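You operate a simulated robot arm through the tools that you are given. There is no shell and no other tool.

Carry out the task below with a simulated robot arm. There is one attempt and no reset: what you move stays moved.

JOB
Set the size knob to suit the tube with the green clip, lock it in, press on base N3.
Fine: in that order; the base lies beside the jig; use the press lever; the clamp stays locked.

The check looks at the end state, three seconds after you hand in, the way a careful person would. Anything else that was tipped, shoved, dropped, spilled or broken makes it a failure.

ROBOT AND FRAMES
A 6-joint arm with a two-finger gripper, fixed in place. Base frame: the origin is at the foot of the arm, x ahead of it, y to its left, z up; the work surface is at about z = 0. Lengths are in m, angles in degrees, forces in N, time in s.
With the tool pointing down near the work surface it reaches from about 0.24 to 0.62 m from the base axis. Its first joint turns from -66.0 to 66.0 degrees. Payload 1.37 kg.
The tool frame sits at the grasp point between the pads (the TCP): z along the fingers, y along the line on which they close. The tips reach 0.022 m beyond it. The gripper opens to 0.092 m; its body begins 0.065 m behind the TCP.
Orientation is that of the tool frame in the base frame, as a unit quaternion [x, y, z, w]. With the fingers straight down and closing along the base's y, the tool's x points along the base's -x, its y along +y and its z along -z.

CONTROLS
- The arm moves only by the tool drive_tool. Its argument "commands" is text: rows parted by semicolons, each of 6 numbers parted by spaces: the shift along the base's x, y, z in units of 50 mm (1.0 is 50 mm), then the turn, a rotation vector about the base's x, y, z in units of 4 degrees (1.0 is 4 degrees). In form: tx ty tz ax ay az; .... A call has 1 to 20 rows; each row shifts and turns the commanded pose from where the row before left it. "claw" is the finger opening in m, from 0 to 0.092, set as the call begins (left out, the last holds). A call with a number of a shift or a turn outside -1 to 1 is refused whole. Each row takes 0.2 s and may step no farther than 0.05 m and 8.6 degrees from the row before; otherwise, or with a gripper value out of range, the whole call is refused. A pose out of reach is approached as far as the arm can. The call stops where the force on the tool passes 40 N (or 10 N more than at its start, if that is more) or the arm is blocked; 0.2 s more then pass. Each finger travels about 0.0599 m/s and halts on what it meets, pressing with about 26 N; the grip force reading is that of the motor and also rises with nothing between the fingers. The clock runs only during rows and for 0.2 s after the last one: add rows that do not move to give the fingers time. The reply holds the time, the measured pose of the TCP, the force on the tool along the base axes, the opening and the grip force, in the units named above and with some noise, with the torque about the TCP (base axes, N m) and any sound that the robot's microphone picked up, and new pictures: "pictures" is both (left out), scene, wrist or none.
- Cameras (640 x 400 px; columns grow to the right, rows downward): "scene" is fixed at [0.0552, -0.4517, 0.5844]; the picture's right is [0.52, -0.85, 0.00], its down [-0.50, -0.31, -0.81] and it looks along [0.69, 0.42, -0.58] (base axes); focal length 334 px, centre (320, 200). "wrist" rides on the gripper at [0.071, 0.019, -0.102] in the tool frame; the picture's right is [-0.26, 0.97, 0.00], its down [-0.75, -0.20, -0.62] and it looks along [-0.60, -0.16, 0.78] (tool axes); focal length 280 px, centre (320, 200). There is no depth. A picture from a camera that has moved, and an enlarged one, comes with that camera's place and axes in the base frame and with its lens.
- inspect(camera, box): a new picture of the part [left, top, right, bottom] of that camera's present view, enlarged. The clock stands still meanwhile.
- finish_job(): hands the job in; it is judged then, once.

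Nothing tells you positions but the pictures and the camera data. Unless the task says otherwise, let go and move clear before handing in.

The tools are called as name(argument=value, ...) on one line, values as JSON. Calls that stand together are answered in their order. drive_tool: Moves the arm, as the interface text tells. Its arguments: {"type":"object","properties":{"commands":{"type":"string"},"claw":{"type":"number"},"pictures":{"type":"string","enum":["both","scene","wrist","none"]}},"required":["commands"]} The other tools are called the same way: inspect (camera, box) takes an enlarged picture of a part of a camera's view; finish_job () hands the job in.

At the start:

```text
t: 0.0
tcp_pos: [0.4457, 0.123, 0.3189]
orientation: [0.0, 1.0, 0.001, 0.0]
ft_force: [0.9, -0.9, 0.1]
ft_torque: [0.04, 0.02, 0.05]
gripper_width: 0.092
finger_force: 0.1
```

scene: 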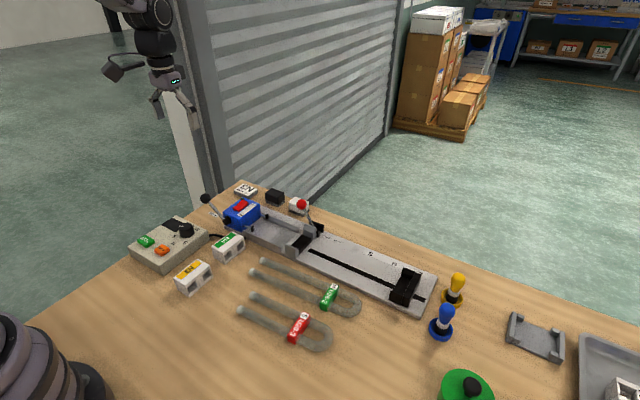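
wrist: 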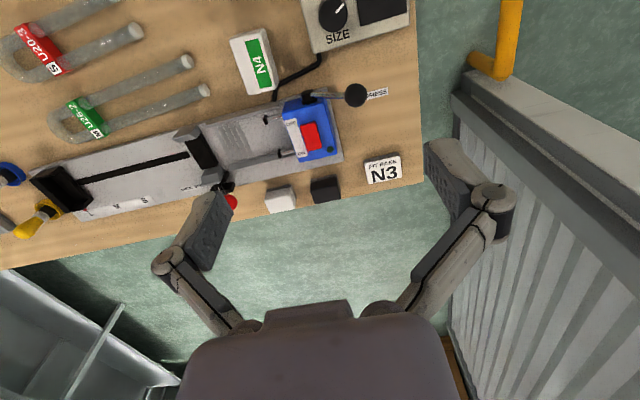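

I see a jig with a blue press head, a red-knobbed clamp, a size control box, two U-tubes (green clip, red clip), and several small bases. First I'll look closely at the parts before moving.

inspect(camera="scene", box=[120, 170, 280, 270])

inspect(camera="scene", box=[230, 180, 390, 280])

inspect(camera="scene", box=[230, 250, 470, 400])

inspect(camera="wrist", box=[220, 0, 420, 125])

inspect(camera="wrist", box=[160, 80, 420, 240])

inspect(camera="wrist", box=[0, 0, 240, 150])

```text
4.00 times, centred on (200, 220) of scene
camera zoom: at [0.0552, -0.4517, 0.5844], right [0.52, -0.85, 0.0], down [-0.5, -0.31, -0.81], along [0.69, 0.42, -0.58], focal length 1336 px, centre (800, 120)
```

zoom: 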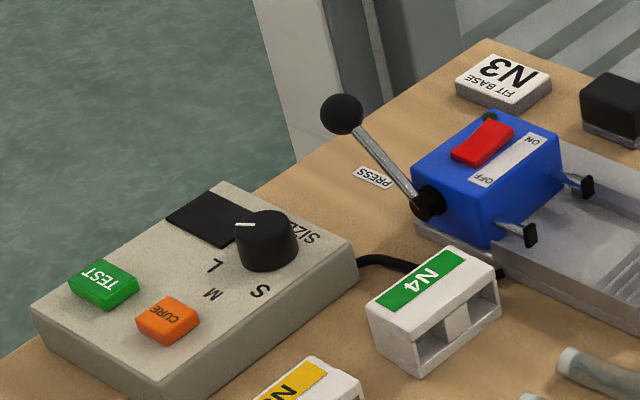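

```text
4.00 times, centred on (310, 230) of scene
camera zoom: at [0.0552, -0.4517, 0.5844], right [0.52, -0.85, 0.0], down [-0.5, -0.31, -0.81], along [0.69, 0.42, -0.58], focal length 1336 px, centre (360, 80)
```

zoom: 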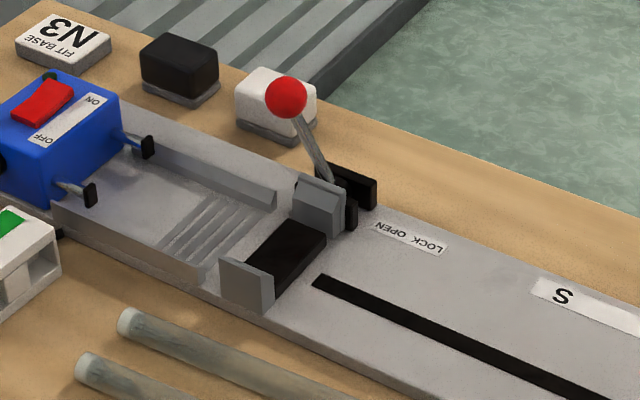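

```text
2.67 times, centred on (350, 325) of scene
camera zoom: at [0.0552, -0.4517, 0.5844], right [0.52, -0.85, 0.0], down [-0.5, -0.31, -0.81], along [0.69, 0.42, -0.58], focal length 891 px, centre (240, -133)
```

zoom: 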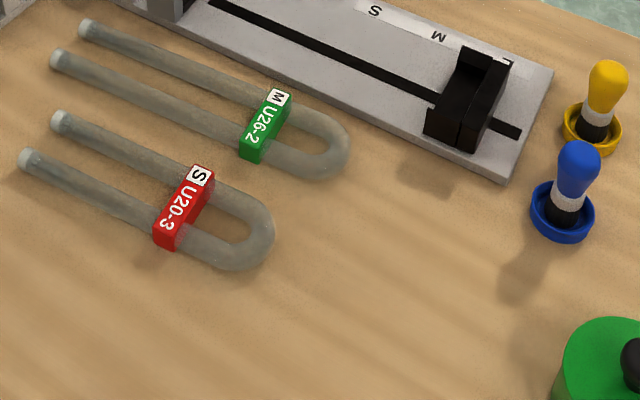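

```text
3.20 times, centred on (320, 62) of wrist
camera zoom: at [0.3753, 0.1411, 0.4208], right [0.26, 0.97, 0.0], down [0.75, -0.21, 0.62], along [0.6, -0.16, -0.78], focal length 897 px, centre (320, 640)
```

zoom: 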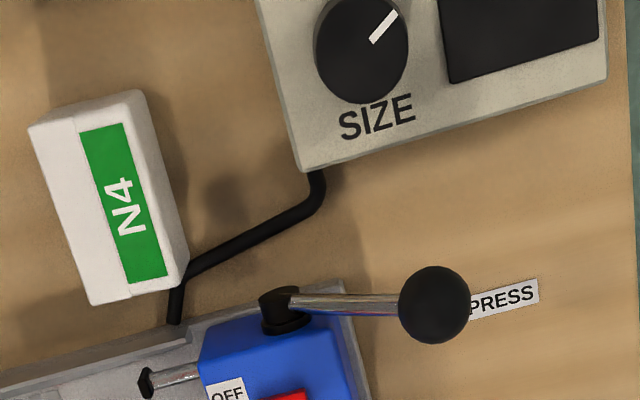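

```text
2.46 times, centred on (290, 160) of wrist
camera zoom: at [0.3753, 0.1411, 0.4208], right [0.26, 0.97, 0.0], down [0.75, -0.21, 0.62], along [0.6, -0.16, -0.78], focal length 690 px, centre (394, 298)
```

zoom: 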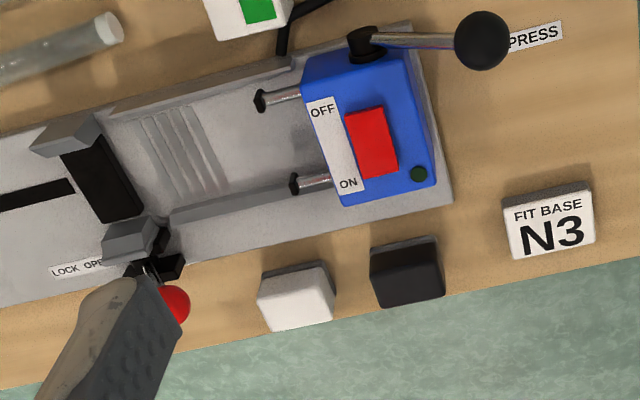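

```text
2.67 times, centred on (120, 75) of wrist
camera zoom: at [0.3753, 0.1411, 0.4208], right [0.26, 0.97, 0.0], down [0.75, -0.21, 0.62], along [0.6, -0.16, -0.78], focal length 748 px, centre (853, 533)
```

zoom: 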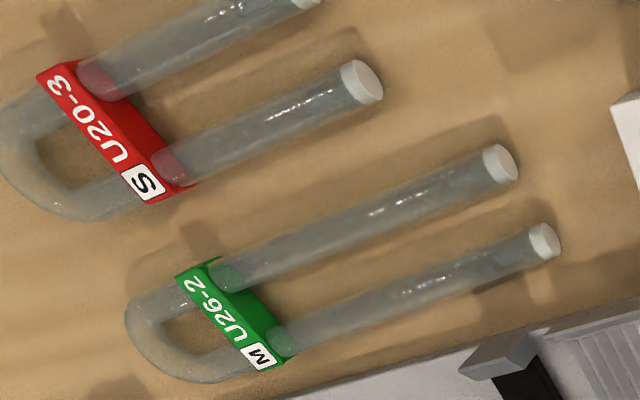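

The green-clip tube reads U26-2, size M. I need closer looks at the bases, the stop slider with its S/M scale, and the rest before moving.

inspect(camera="scene", box=[165, 225, 261, 300])

inspect(camera="scene", box=[340, 230, 452, 320])

inspect(camera="scene", box=[420, 260, 640, 400])

inspect(camera="scene", box=[280, 190, 344, 260])

inspect(camera="wrist", box=[0, 120, 240, 270])

inspect(camera="scene", box=[130, 210, 226, 270])

```text
5.33 times, centred on (213, 262) of scene
camera zoom: at [0.0552, -0.4517, 0.5844], right [0.52, -0.85, 0.0], down [-0.5, -0.31, -0.81], along [0.69, 0.42, -0.58], focal length 1782 px, centre (891, -133)
```

zoom: 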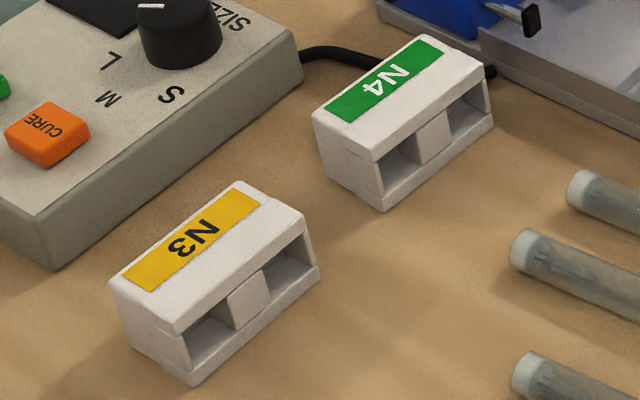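

```text
4.44 times, centred on (396, 275) of scene
camera zoom: at [0.0552, -0.4517, 0.5844], right [0.52, -0.85, 0.0], down [-0.5, -0.31, -0.81], along [0.69, 0.42, -0.58], focal length 1485 px, centre (-18, -133)
```

zoom: 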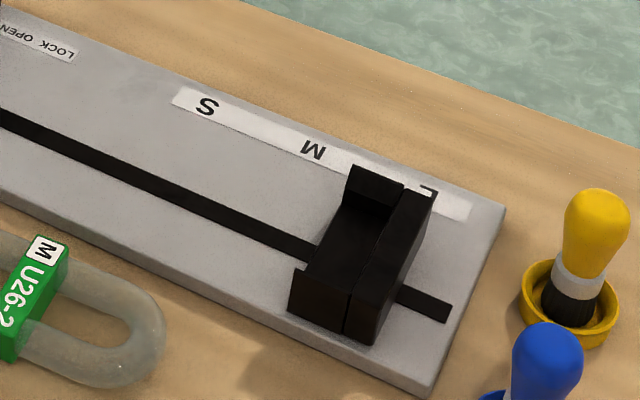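

```text
2.86 times, centred on (530, 330) of scene
camera zoom: at [0.0552, -0.4517, 0.5844], right [0.52, -0.85, 0.0], down [-0.5, -0.31, -0.81], along [0.69, 0.42, -0.58], focal length 954 px, centre (-280, -171)
```

zoom: 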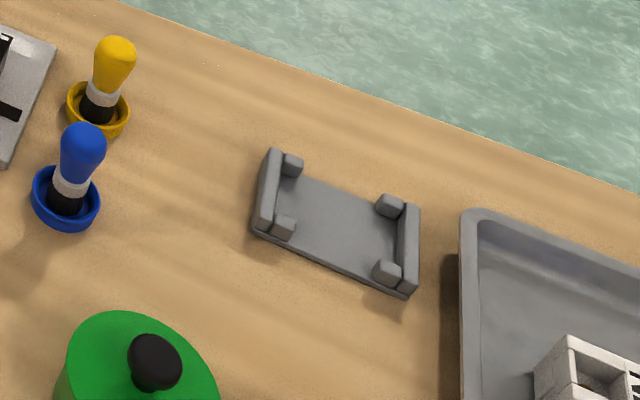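

```text
5.71 times, centred on (312, 225) of scene
camera zoom: at [0.0552, -0.4517, 0.5844], right [0.52, -0.85, 0.0], down [-0.5, -0.31, -0.81], along [0.69, 0.42, -0.58], focal length 1909 px, centre (366, 57)
```

zoom: 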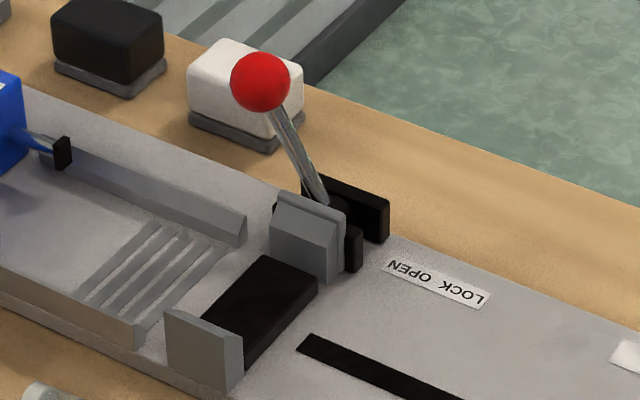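

```text
2.67 times, centred on (120, 195) of wrist
camera zoom: at [0.3753, 0.1411, 0.4208], right [0.26, 0.97, 0.0], down [0.75, -0.21, 0.62], along [0.6, -0.16, -0.78], focal length 748 px, centre (853, 213)
```

zoom: 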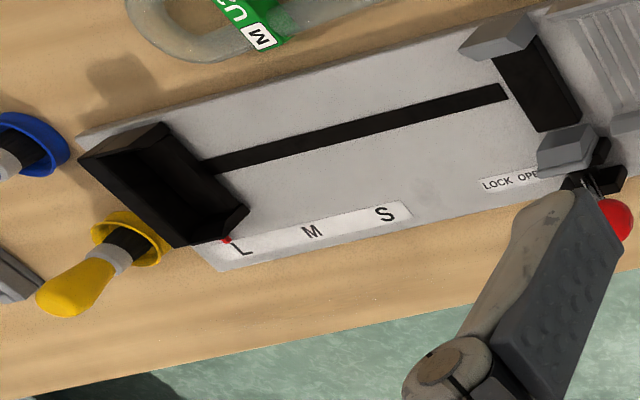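

```text
6.67 times, centred on (178, 240) of scene
camera zoom: at [0.0552, -0.4517, 0.5844], right [0.52, -0.85, 0.0], down [-0.5, -0.31, -0.81], along [0.69, 0.42, -0.58], focal length 2227 px, centre (1267, -67)
```

zoom: 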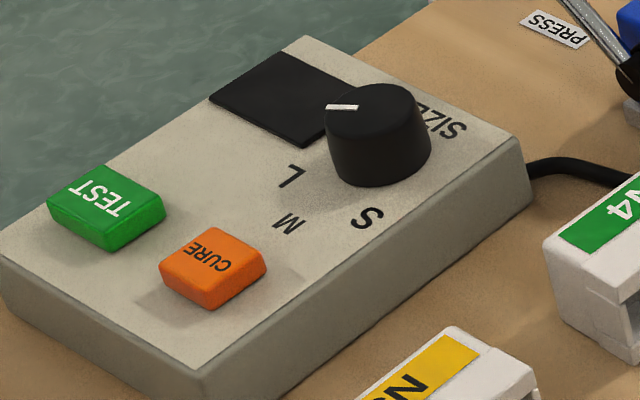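

Plan: the green-clip tube is size M, so the SIZE knob (now at L) turns about 45° counter-clockwise to M. The tube then goes in the jig and gets clamped, and base N3 (yellow label) goes in the nest to be pressed. I'm moving above the knob first to measure it closely.

drive_tool(commands="-0.33 0.32 -0.8 0 0 0; -0.33 0.32 -0.8 0 0 0; 0 0 -0.8 0 0 0; 0 0 0 0 0 0", claw=0.07)

```text
t: 1.0
tcp_pos: [0.4129, 0.1568, 0.1981]
orientation: [-0.001, 1.0, 0.001, 0.0]
ft_force: [-0.2, 0.4, 0.7]
ft_torque: [0.03, 0.01, -0.02]
gripper_width: 0.0704
finger_force: 0.0
camera wrist: at [0.3425, 0.1737, 0.3003], right [0.26, 0.97, 0.0], down [0.75, -0.21, 0.62], along [0.6, -0.16, -0.78], focal length 280 px, centre (320, 200)
```

scene: 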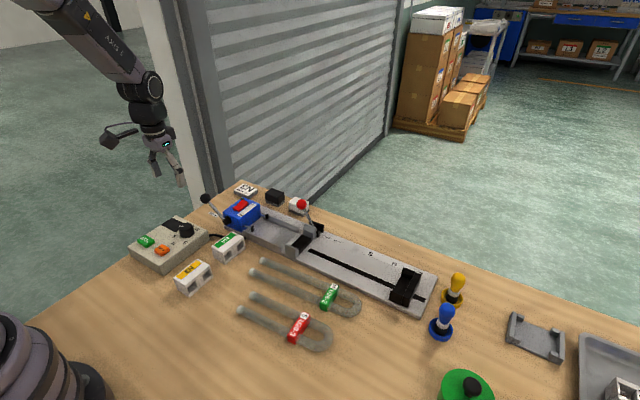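
wrist: 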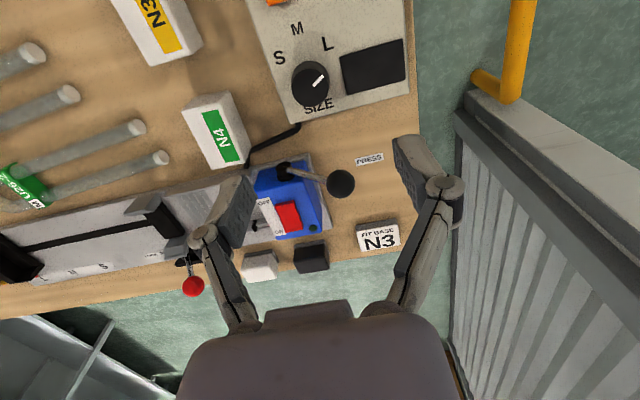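

The knob appears close to (0.409, 0.149), with its top around z = 0.06. I'll zoom in to fix its pointer angle and label directions before descending.

inspect(camera="wrist", box=[240, 0, 420, 120])

drive_tool(commands="-0.04 -0.14 -0.8 0 0 0; -0.04 0 -0.6 0 0 0; 0 0 0 0 0 0", claw=0.07)

```text
3.33 times, centred on (330, 60) of wrist
camera zoom: at [0.3425, 0.1737, 0.3003], right [0.26, 0.97, 0.0], down [0.75, -0.21, 0.62], along [0.6, -0.16, -0.78], focal length 935 px, centre (287, 667)
```

zoom: 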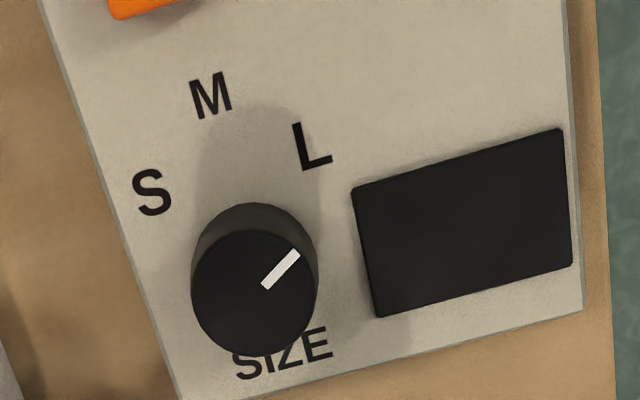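

```text
t: 1.8
tcp_pos: [0.4097, 0.1486, 0.1282]
orientation: [0.001, 1.0, 0.002, 0.0]
ft_force: [-0.3, -0.1, -0.7]
ft_torque: [0.02, 0.03, 0.01]
gripper_width: 0.0701
finger_force: 0.1
camera wrist: at [0.3384, 0.1655, 0.2305], right [0.26, 0.97, 0.0], down [0.75, -0.21, 0.62], along [0.6, -0.16, -0.78], focal length 280 px, centre (320, 200)
```

scene: 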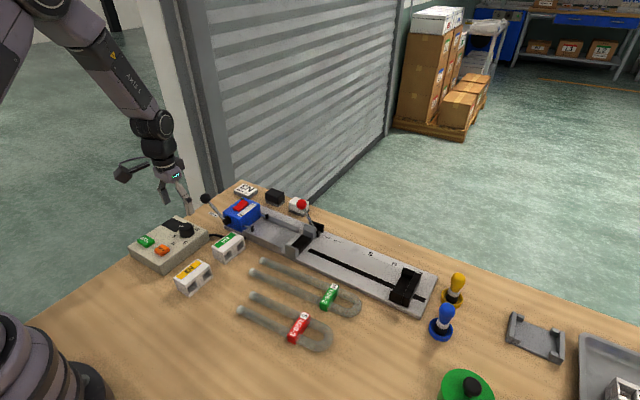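
wrist: 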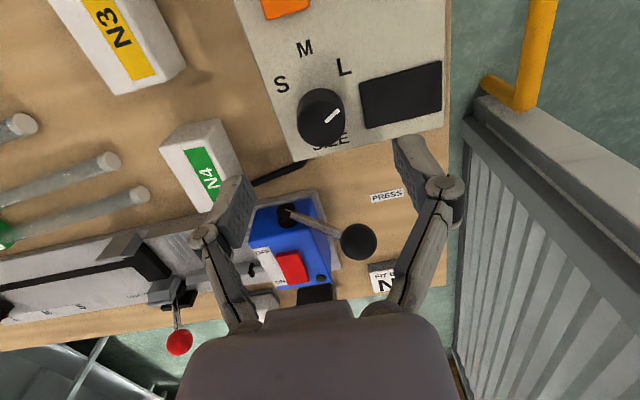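

The knob centre is about (0.408, 0.149), its top near z = 0.058, the box top near 0.033, and the pointer about 60° clockwise from M. I'll pre-rotate the gripper -30°, then look before descending.

drive_tool(commands="0 0 0 0 0 -0.9375; 0 0 0 0 0 -0.9375; 0 0 0 0 0 -0.9375; 0 0 0 0 0 -0.9375; 0 0 0 0 0 -0.9375; 0 0 0 0 0 -0.9375; 0 0 0 0 0 -0.9375; 0 0 0 0 0 -0.9375; 0 0 -0.5 0 0 0; 0 0 0 0 0 0", claw=0.065, pictures="wrist")

```text
t: 4.0
tcp_pos: [0.409, 0.149, 0.104]
orientation: [0.258, 0.966, 0.001, 0.001]
ft_force: [0.7, 0.8, 0.0]
ft_torque: [-0.02, 0.01, -0.03]
gripper_width: 0.0648
finger_force: 0.2
camera wrist: at [0.3579, 0.1993, 0.2057], right [0.71, 0.7, 0.0], down [0.55, -0.55, 0.62], along [0.44, -0.44, -0.78], focal length 280 px, centre (320, 200)
```

wrist: 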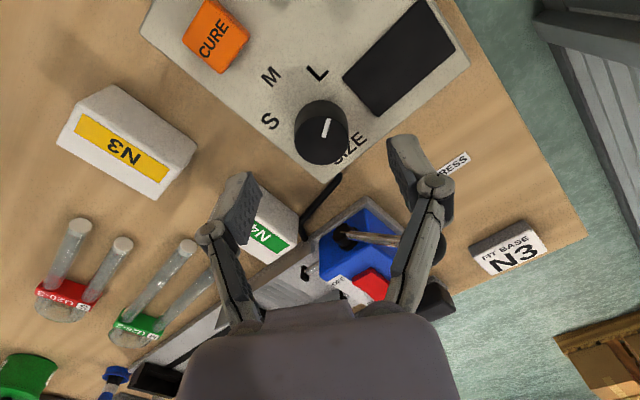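

The knob sits at about (0.409, 0.1485), directly under the tool. I'm lowering the fingers around it and closing.

drive_tool(commands="0 0 -0.44 0 0 0; 0 0 -0.44 0 0 0; 0 0 0 0 0 0", claw=0.065, pictures="both")

```text
t: 4.8
tcp_pos: [0.4092, 0.1491, 0.0598]
orientation: [0.259, 0.966, 0.001, 0.0]
ft_force: [0.6, 0.3, 0.5]
ft_torque: [-0.02, 0.0, -0.02]
gripper_width: 0.065
finger_force: 0.0
camera wrist: at [0.3576, 0.199, 0.162], right [0.71, 0.7, 0.0], down [0.55, -0.55, 0.62], along [0.44, -0.44, -0.78], focal length 280 px, centre (320, 200)
```

scene: 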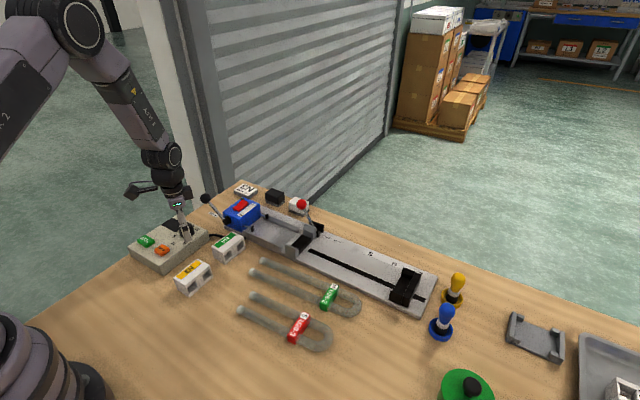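
wrist: 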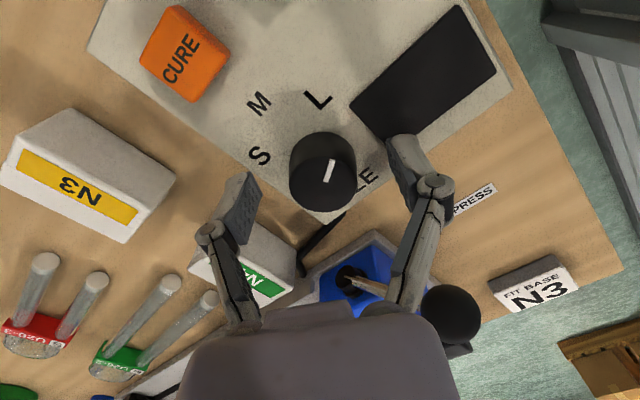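

The knob is centred between the pads. I'm closing on it now.

drive_tool(commands="0 0 0 0 0 0; 0 0 0 0 0 0; 0 0 0 0 0 0; 0 0 0 0 0 0", claw=0.02, pictures="wrist")

```text
t: 5.8
tcp_pos: [0.4096, 0.1501, 0.0604]
orientation: [0.258, 0.966, 0.001, 0.001]
ft_force: [2.5, 10.3, -4.0]
ft_torque: [0.19, -0.11, 0.07]
gripper_width: 0.033
finger_force: 28.0
camera wrist: at [0.3578, 0.1995, 0.1623], right [0.71, 0.71, 0.0], down [0.55, -0.55, 0.63], along [0.44, -0.44, -0.78], focal length 280 px, centre (320, 200)
```

wrist: 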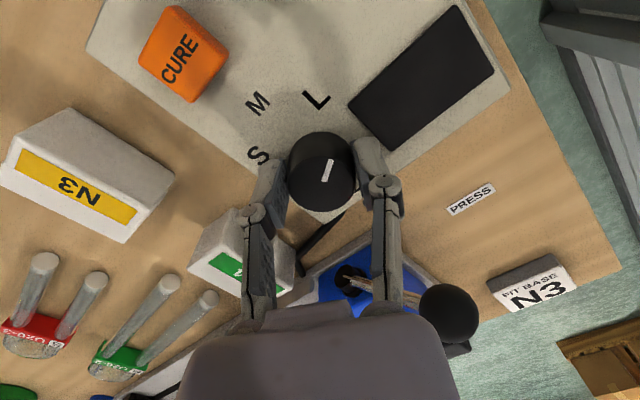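

The knob is gripped at 0.033 m width with a slight +y side load. I'll nudge +y to relieve it and turn the first 30° counter-clockwise.

drive_tool(commands="0.005 0.03 0 0 0 0; 0 0 0 0 0 0.9375; 0 0 0 0 0 0.9375; 0 0 0 0 0 0.9375; 0 0 0 0 0 0.9375; 0 0 0 0 0 0.9375; 0 0 0 0 0 0.9375; 0 0 0 0 0 0.9375; 0 0 0 0 0 0.9375; 0 0 0 0 0 0", claw=0.02, pictures="both")

```text
t: 7.5
tcp_pos: [0.4086, 0.1478, 0.0583]
orientation: [0.059, 0.998, 0.0, -0.002]
ft_force: [-1.6, -1.8, 1.8]
ft_torque: [-0.18, -0.28, 0.02]
gripper_width: 0.0328
finger_force: 28.4
stopped in row 8: the force on the tool passed its limit at 42 N (the readings are from after the stop); the commanded pose is now the measured one
camera wrist: at [0.3407, 0.1744, 0.1622], right [0.37, 0.93, 0.0], down [0.73, -0.29, 0.62], along [0.58, -0.23, -0.78], focal length 280 px, centre (320, 200)
```

scene: 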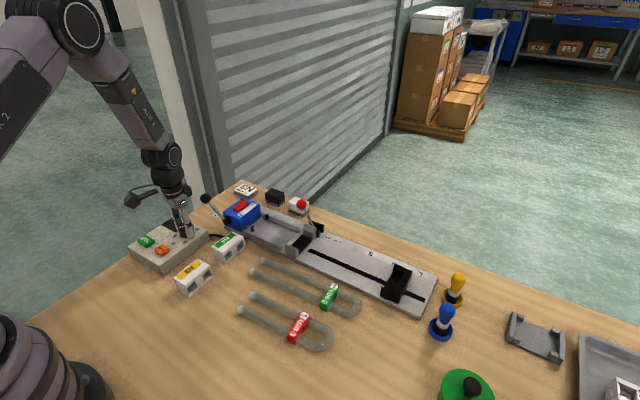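
wrist: 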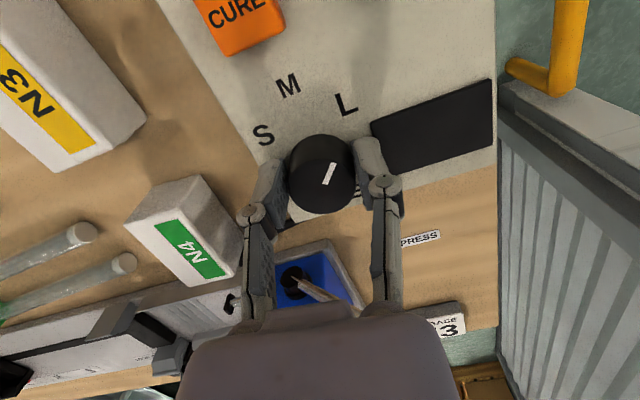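

The carriage is following the knob (motor-driven), and the pointer moved about 23°. The force has relaxed, so I'll carry on turning gently.

drive_tool(commands="0 0 0 0 0 0.6; 0 0 0 0 0 0.6; 0 0 0 0 0 0.6; 0 0 0 0 0 0.6; 0 0 0 0 0 0.6", claw=0.02, pictures="both")

```text
t: 8.7
tcp_pos: [0.4086, 0.1471, 0.0598]
orientation: [-0.046, 0.999, -0.001, -0.002]
ft_force: [2.4, -18.9, 3.1]
ft_torque: [-0.29, -0.41, -0.08]
gripper_width: 0.0333
finger_force: 28.3
camera wrist: at [0.3365, 0.159, 0.1623], right [0.17, 0.98, 0.0], down [0.77, -0.13, 0.62], along [0.61, -0.11, -0.78], focal length 280 px, centre (320, 200)
```

scene: 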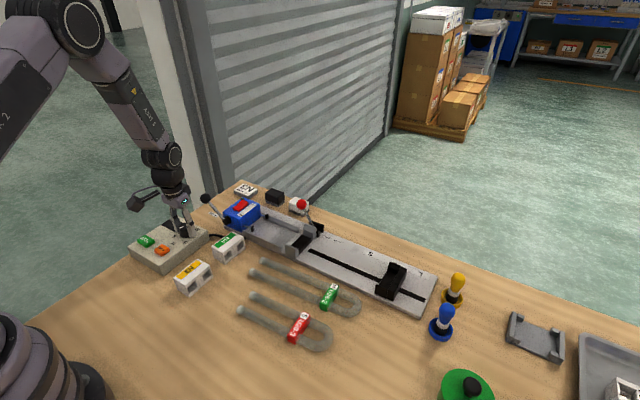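
wrist: 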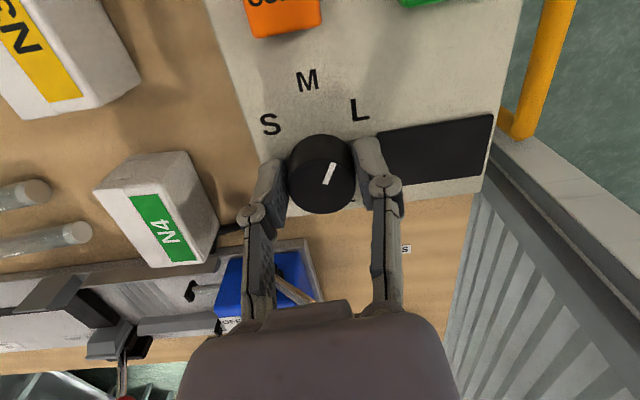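

The pointer is now around 155° with a side load of -19 N in y. I'll shift about -1 mm in y to relieve it and keep turning towards M.

drive_tool(commands="0 -0.025 0 0 0 0; 0 0 0 0 0 0.6; 0 0 0 0 0 0.6; 0 0 0 0 0 0.6; 0 0 0 0 0 0.6; 0 0 0 0 0 0", claw=0.02, pictures="both")

```text
t: 10.1
tcp_pos: [0.4082, 0.1467, 0.0603]
orientation: [-0.13, 0.991, 0.0, -0.002]
ft_force: [-2.6, -18.8, 9.3]
ft_torque: [-0.13, -0.43, -0.04]
gripper_width: 0.0329
finger_force: 28.2
camera wrist: at [0.3355, 0.1461, 0.1623], right [0.01, 1.0, 0.0], down [0.78, 0.0, 0.62], along [0.62, -0.01, -0.78], focal length 280 px, centre (320, 200)
```

scene: 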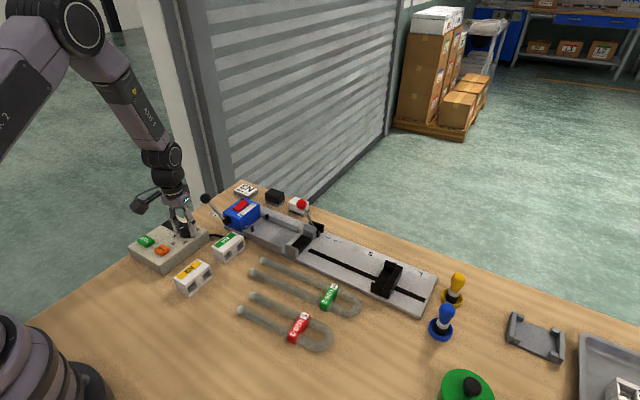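
wrist: 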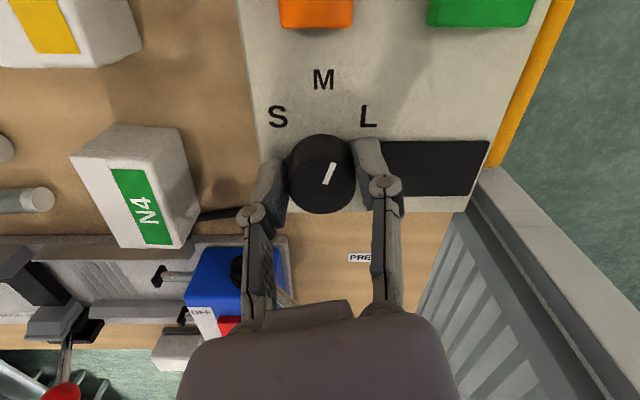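

The pointer is now about 14° short of M. I'll turn the remainder in small steps, relieving the side load.

drive_tool(commands="0 -0.03 0 0 0 0; 0 0 0 0 0 0.6; 0 0 0 0 0 0.6; 0 0 0 0 0 0.6; 0 0 0 0 0 0.6; 0 0 0 0 0 0.6; 0 0 0 0 0 0.6; 0 0 0 0 0 0; 0 0 0 0 0 0", claw=0.02, pictures="both")

inspect(camera="scene", box=[340, 230, 452, 320])

inspect(camera="wrist", box=[240, 50, 400, 230])

```text
t: 12.1
tcp_pos: [0.4083, 0.1464, 0.0593]
orientation: [-0.252, 0.968, 0.0, -0.001]
ft_force: [1.3, 8.1, 1.1]
ft_torque: [0.31, -0.29, 0.1]
gripper_width: 0.0332
finger_force: 28.3
camera wrist: at [0.3377, 0.1269, 0.1621], right [-0.24, 0.97, 0.0], down [0.76, 0.19, 0.62], along [0.61, 0.15, -0.78], focal length 280 px, centre (320, 200)
```

scene: 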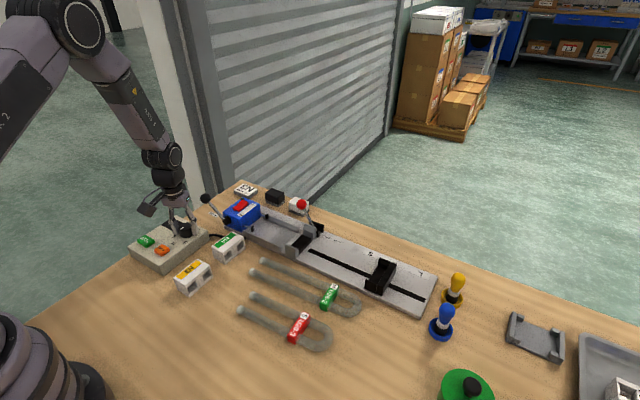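
wrist: 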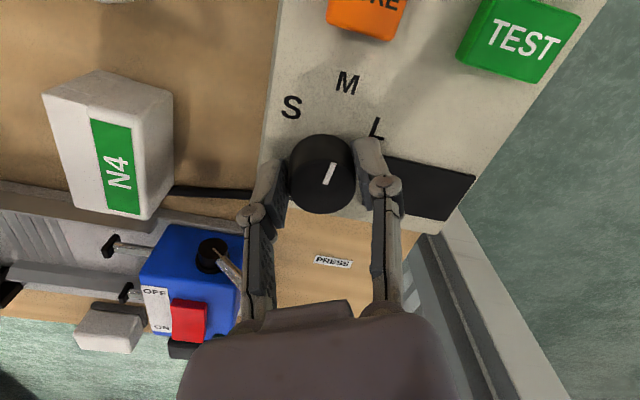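

```text
4.44 times, centred on (396, 275) of scene
camera zoom: at [0.0552, -0.4518, 0.5844], right [0.52, -0.85, 0.0], down [-0.5, -0.31, -0.81], along [0.69, 0.42, -0.58], focal length 1485 px, centre (-18, -133)
```

zoom: 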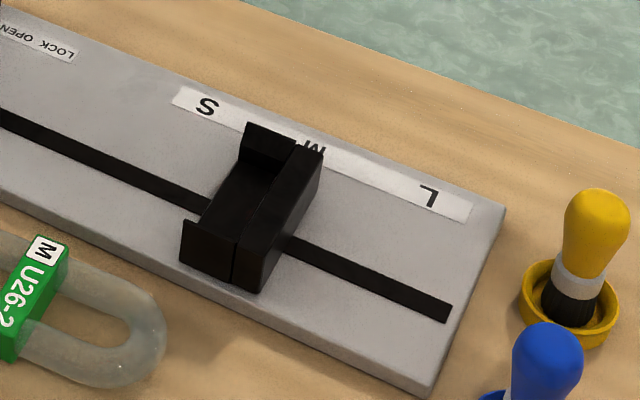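

```text
2.22 times, centred on (320, 140) of wrist
camera zoom: at [0.3377, 0.1269, 0.1621], right [-0.24, 0.97, 0.0], down [0.76, 0.19, 0.62], along [0.61, 0.15, -0.78], focal length 623 px, centre (320, 333)
```

zoom: 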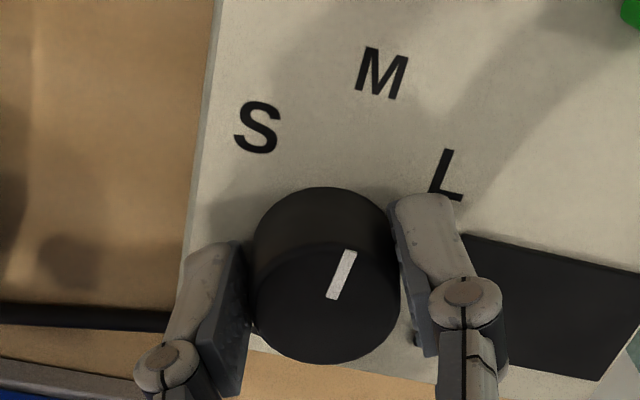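

The pointer now lines up with M and the carriage has moved to the M label. I'm releasing the knob, rising straight up and checking both from above.

drive_tool(commands="0 0 0 0 0 0; 0 0 0 0 0 0; 0 0 0.4 0 0 0; 0 0 0.8 0 0 0; 0 0 0.8 0 0 0; 0 0 0 0 0 0", claw=0.065, pictures="both")

inspect(camera="wrist", box=[240, 0, 440, 150])

inspect(camera="scene", box=[130, 190, 242, 270])

```text
t: 13.5
tcp_pos: [0.4085, 0.1459, 0.1607]
orientation: [-0.252, 0.968, -0.001, -0.001]
ft_force: [-0.2, 1.0, -0.1]
ft_torque: [-0.03, -0.01, 0.01]
gripper_width: 0.0653
finger_force: 0.1
camera wrist: at [0.3378, 0.1263, 0.2625], right [-0.24, 0.97, 0.0], down [0.76, 0.19, 0.62], along [0.6, 0.15, -0.78], focal length 280 px, centre (320, 200)
```

scene: 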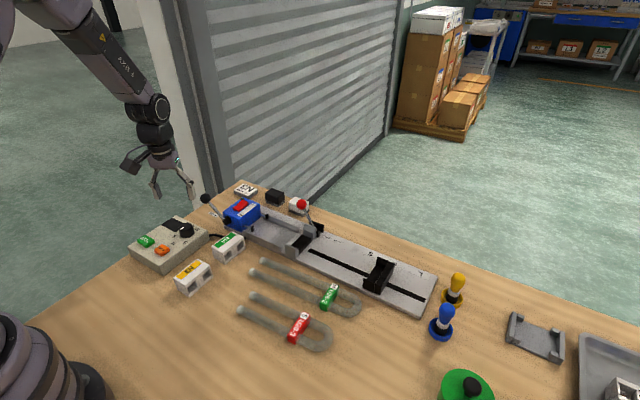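
wrist: 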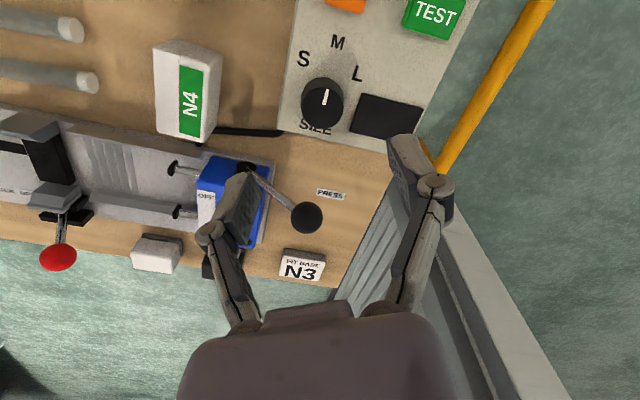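

```text
2.67 times, centred on (340, 75) of wrist
camera zoom: at [0.3378, 0.1263, 0.2625], right [-0.24, 0.97, 0.0], down [0.76, 0.19, 0.62], along [0.6, 0.15, -0.78], focal length 748 px, centre (267, 533)
```

zoom: 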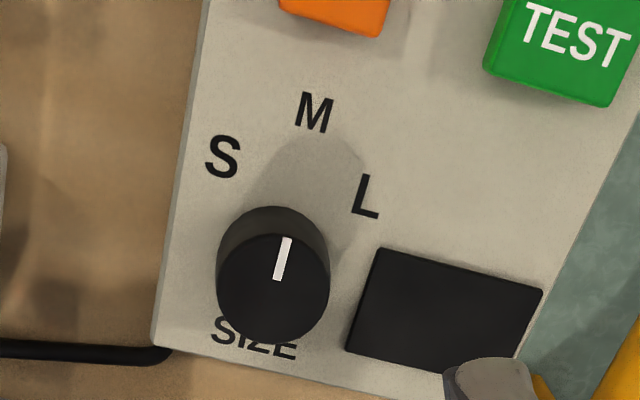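

```text
5.00 times, centred on (186, 230) of scene
camera zoom: at [0.0552, -0.4517, 0.5844], right [0.52, -0.85, 0.0], down [-0.5, -0.31, -0.81], along [0.69, 0.42, -0.58], focal length 1670 px, centre (990, 50)
```

zoom: 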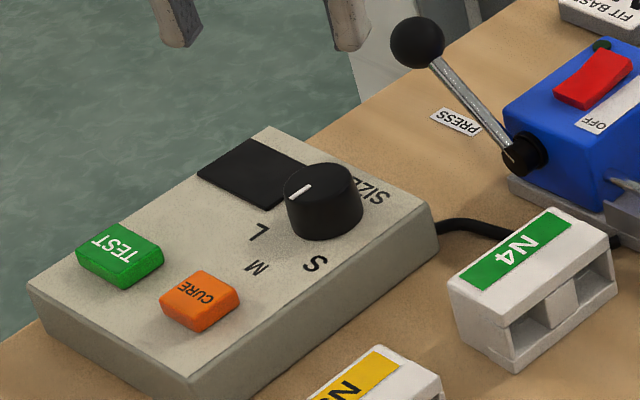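

The knob points to M and the carriage moved itself to M. Next I'll go up and over to survey the jig and the green-clip tube from above.

drive_tool(commands="0 0 0.7 0 0 -0.9125; 0 -0.7 0.7 0 0 -0.9125; 0 -0.7 0.3 0 0 -0.9125; 0 -0.7 0 0 0 -0.9125; 0 -0.7 0 0 0 -0.9125; 0 -0.7 0 0 0 -0.9125; 0 -0.7 0 0 0 -0.9125; 0 -0.7 0 0 0 -0.9125; 0 0 0 0 0 0", claw=0.08, pictures="both")

inspect(camera="wrist", box=[0, 0, 320, 200])

inspect(camera="wrist", box=[240, 60, 480, 210])

```text
t: 15.5
tcp_pos: [0.4088, -0.1002, 0.2435]
orientation: [0.0, 1.0, 0.0, -0.003]
ft_force: [0.9, 0.5, -0.5]
ft_torque: [0.0, -0.02, -0.01]
gripper_width: 0.0802
finger_force: 0.0
camera wrist: at [0.3379, -0.0818, 0.3466], right [0.26, 0.96, 0.0], down [0.76, -0.2, 0.62], along [0.6, -0.16, -0.78], focal length 280 px, centre (320, 200)
```

scene: 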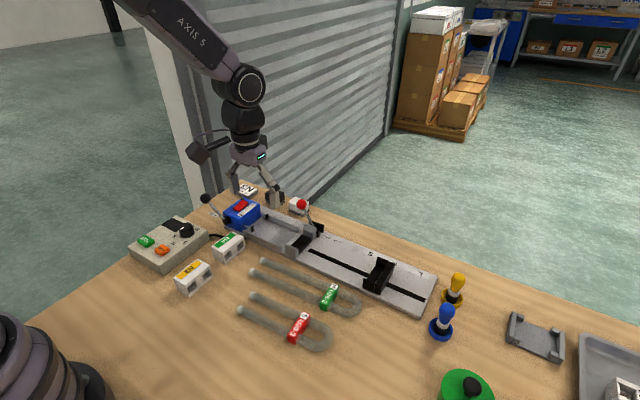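
wrist: 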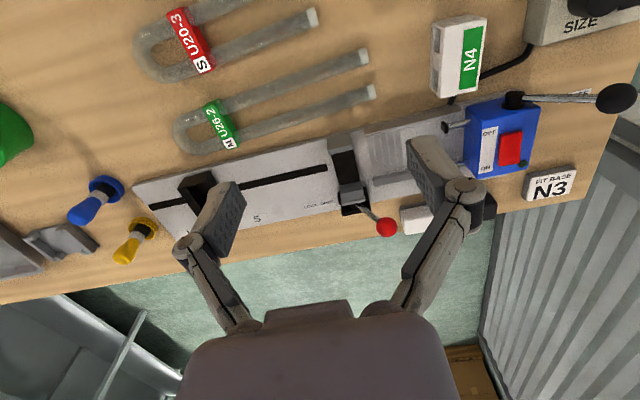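

```text
2.00 times, centred on (160, 100) of wrist
camera zoom: at [0.3379, -0.0818, 0.3466], right [0.26, 0.96, 0.0], down [0.76, -0.2, 0.62], along [0.6, -0.16, -0.78], focal length 561 px, centre (640, 400)
```

zoom: 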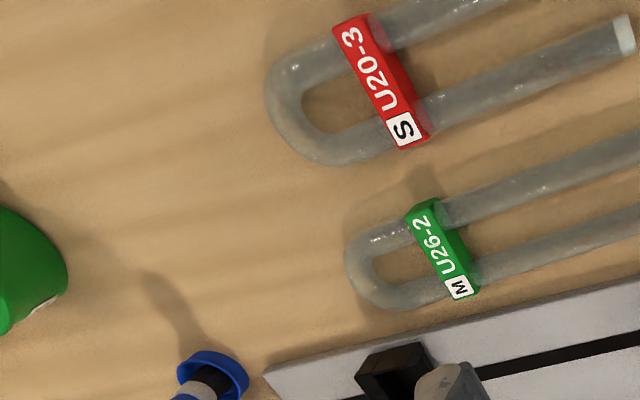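

```text
2.67 times, centred on (360, 135) of wrist
camera zoom: at [0.3379, -0.0818, 0.3466], right [0.26, 0.96, 0.0], down [0.76, -0.2, 0.62], along [0.6, -0.16, -0.78], focal length 748 px, centre (213, 373)
```

zoom: 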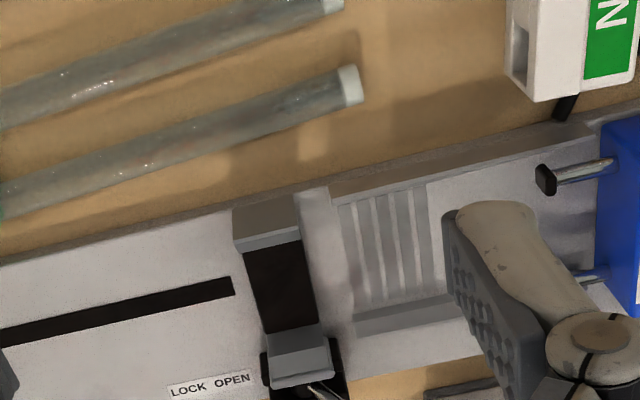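

I can see the clamp jaws and nest rails, but the fingers hide parts of the jig. I'll shift forward and up for a clear view of the jig.

drive_tool(commands="0.8 -0.3 0.8 0 0 0; 0.8 -0.3 0.4 0 0 0; 0 0 0 0 0 0", claw=0.08, pictures="wrist")

inspect(camera="wrist", box=[130, 30, 330, 155])

inspect(camera="wrist", box=[300, 0, 500, 125])

```text
refused: row 1 steps farther than a row can; nothing moved
```

```text
3.20 times, centred on (230, 92) of wrist
camera zoom: at [0.3379, -0.0818, 0.3466], right [0.26, 0.96, 0.0], down [0.76, -0.2, 0.62], along [0.6, -0.16, -0.78], focal length 897 px, centre (608, 544)
```

zoom: 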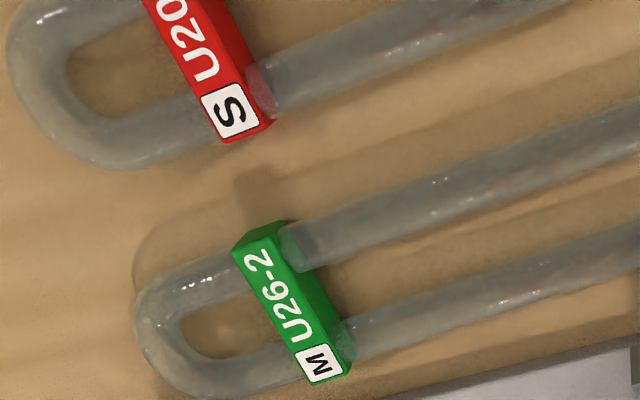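

```text
3.20 times, centred on (400, 62) of wrist
camera zoom: at [0.3379, -0.0818, 0.3466], right [0.26, 0.96, 0.0], down [0.76, -0.2, 0.62], along [0.6, -0.16, -0.78], focal length 897 px, centre (64, 640)
```

zoom: 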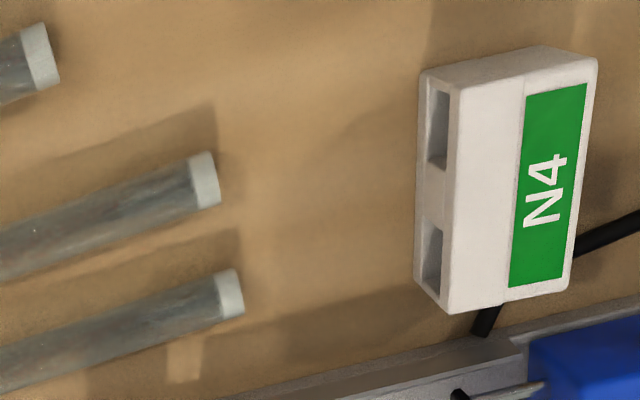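

The tube legs are about 18 mm in diameter, 41 mm apart, and lie along y. Retrying the survey move with smaller steps.

drive_tool(commands="0.6 -0.3 0.6 0 0 0; 0.6 -0.3 0.6 0 0 0; 0.4 0 0 0 0 0; 0 0 0 0 0 0", claw=0.08, pictures="wrist")

inspect(camera="wrist", box=[100, 40, 340, 190])

inspect(camera="wrist", box=[300, 20, 500, 145])

```text
t: 16.5
tcp_pos: [0.4888, -0.1293, 0.3041]
orientation: [0.0, 1.0, 0.001, -0.001]
ft_force: [-0.1, 0.7, 1.0]
ft_torque: [0.01, 0.02, 0.01]
gripper_width: 0.0801
finger_force: 0.0
camera wrist: at [0.4185, -0.1115, 0.407], right [0.26, 0.97, 0.0], down [0.76, -0.2, 0.62], along [0.6, -0.16, -0.78], focal length 280 px, centre (320, 200)
```

wrist: 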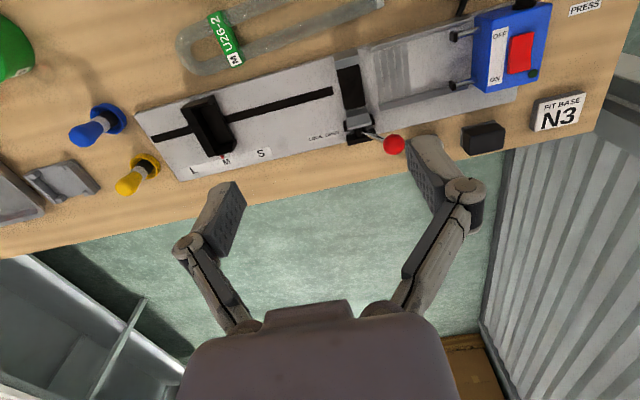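

```text
2.67 times, centred on (220, 115) of wrist
camera zoom: at [0.4185, -0.1115, 0.407], right [0.26, 0.97, 0.0], down [0.76, -0.2, 0.62], along [0.6, -0.16, -0.78], focal length 748 px, centre (587, 427)
```

zoom: 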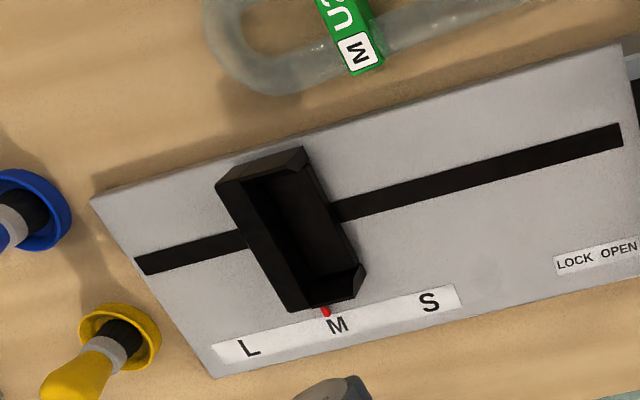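

```text
3.20 times, centred on (400, 82) of wrist
camera zoom: at [0.4185, -0.1115, 0.407], right [0.26, 0.97, 0.0], down [0.76, -0.2, 0.62], along [0.6, -0.16, -0.78], focal length 897 px, centre (64, 576)
```

zoom: 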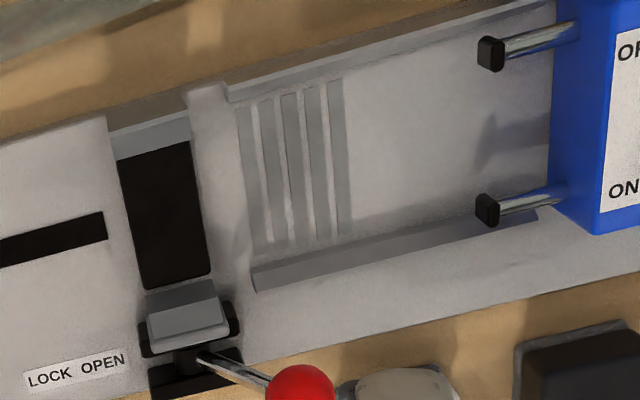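

The carriage's red pointer sits at M on the scale. I'll zoom in tighter to check the alignment of pointer to label.

inspect(camera="wrist", box=[170, 125, 290, 185])

inspect(camera="scene", box=[350, 240, 450, 310])

```text
5.33 times, centred on (230, 155) of wrist
camera zoom: at [0.4185, -0.1115, 0.407], right [0.26, 0.97, 0.0], down [0.76, -0.2, 0.62], along [0.6, -0.16, -0.78], focal length 1495 px, centre (800, 440)
```

zoom: 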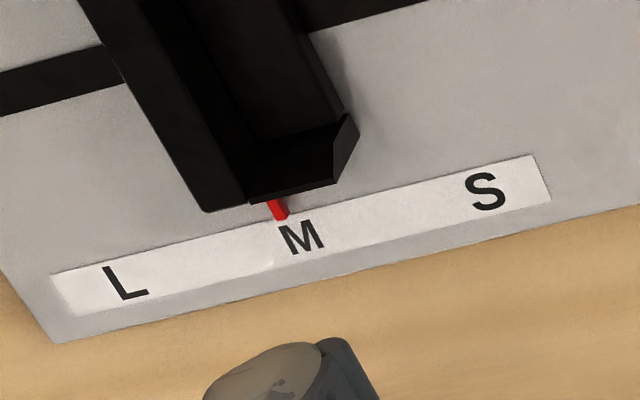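

```text
5.71 times, centred on (400, 275) of scene
camera zoom: at [0.0552, -0.4517, 0.5844], right [0.52, -0.85, 0.0], down [-0.5, -0.31, -0.81], along [0.69, 0.42, -0.58], focal length 1909 px, centre (-137, -229)
```

zoom: 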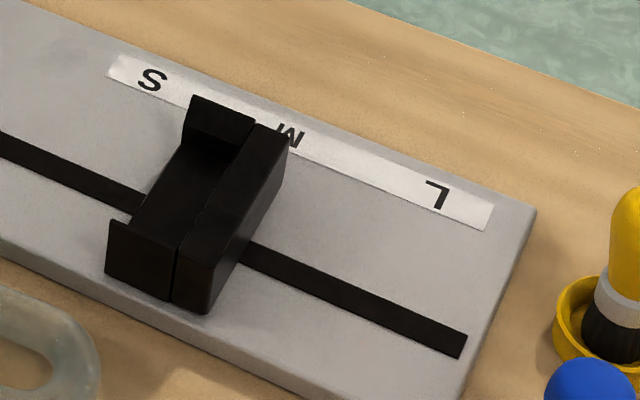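

The pointer is squarely on M once parallax is allowed for. Now I'll zoom into the clamp jaws and nest to measure the opening precisely.

inspect(camera="wrist", box=[320, 50, 400, 160])

inspect(camera="wrist", box=[360, 20, 480, 110])

inspect(camera="scene", box=[230, 195, 330, 265])

inspect(camera="wrist", box=[160, 0, 400, 100])

```text
3.64 times, centred on (360, 105) of wrist
camera zoom: at [0.4185, -0.1115, 0.407], right [0.26, 0.97, 0.0], down [0.76, -0.2, 0.62], along [0.6, -0.16, -0.78], focal length 1020 px, centre (174, 546)
```

zoom: 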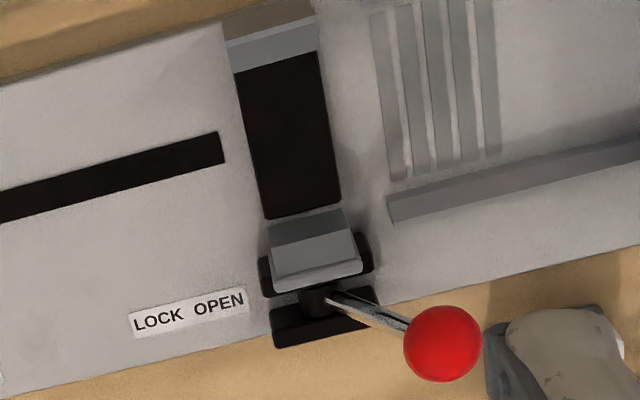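

```text
4.44 times, centred on (420, 65) of wrist
camera zoom: at [0.4185, -0.1115, 0.407], right [0.26, 0.97, 0.0], down [0.76, -0.2, 0.62], along [0.6, -0.16, -0.78], focal length 1246 px, centre (-124, 800)
```

zoom: 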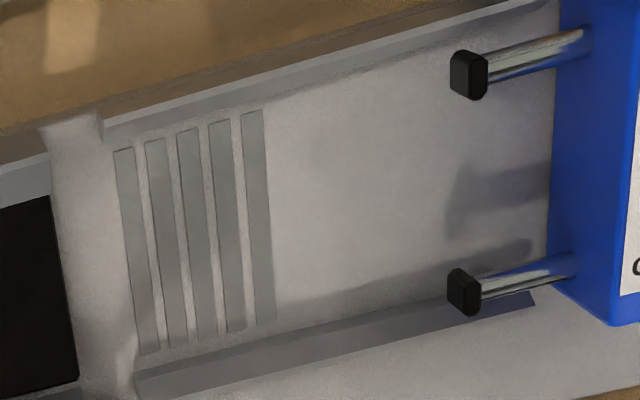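

```text
5.71 times, centred on (280, 230) of scene
camera zoom: at [0.0552, -0.4517, 0.5844], right [0.52, -0.85, 0.0], down [-0.5, -0.31, -0.81], along [0.69, 0.42, -0.58], focal length 1909 px, centre (549, 29)
```

zoom: 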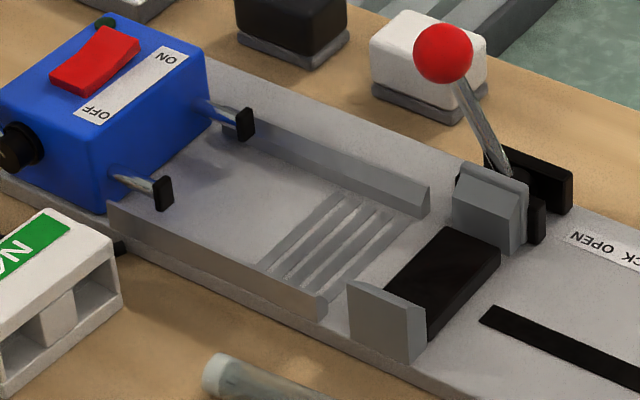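

```text
2.67 times, centred on (280, 50) of wrist
camera zoom: at [0.4185, -0.1115, 0.407], right [0.26, 0.97, 0.0], down [0.76, -0.2, 0.62], along [0.6, -0.16, -0.78], focal length 748 px, centre (427, 600)
```

zoom: 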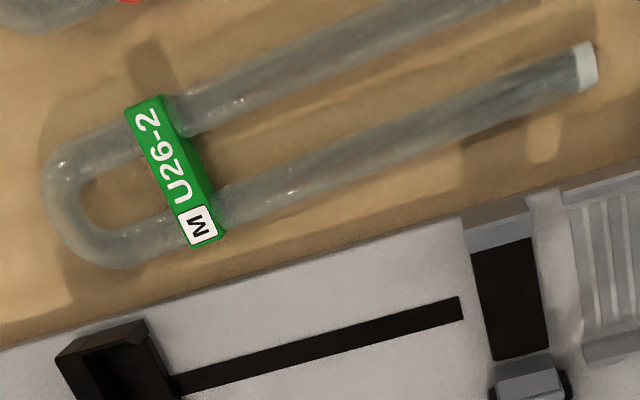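

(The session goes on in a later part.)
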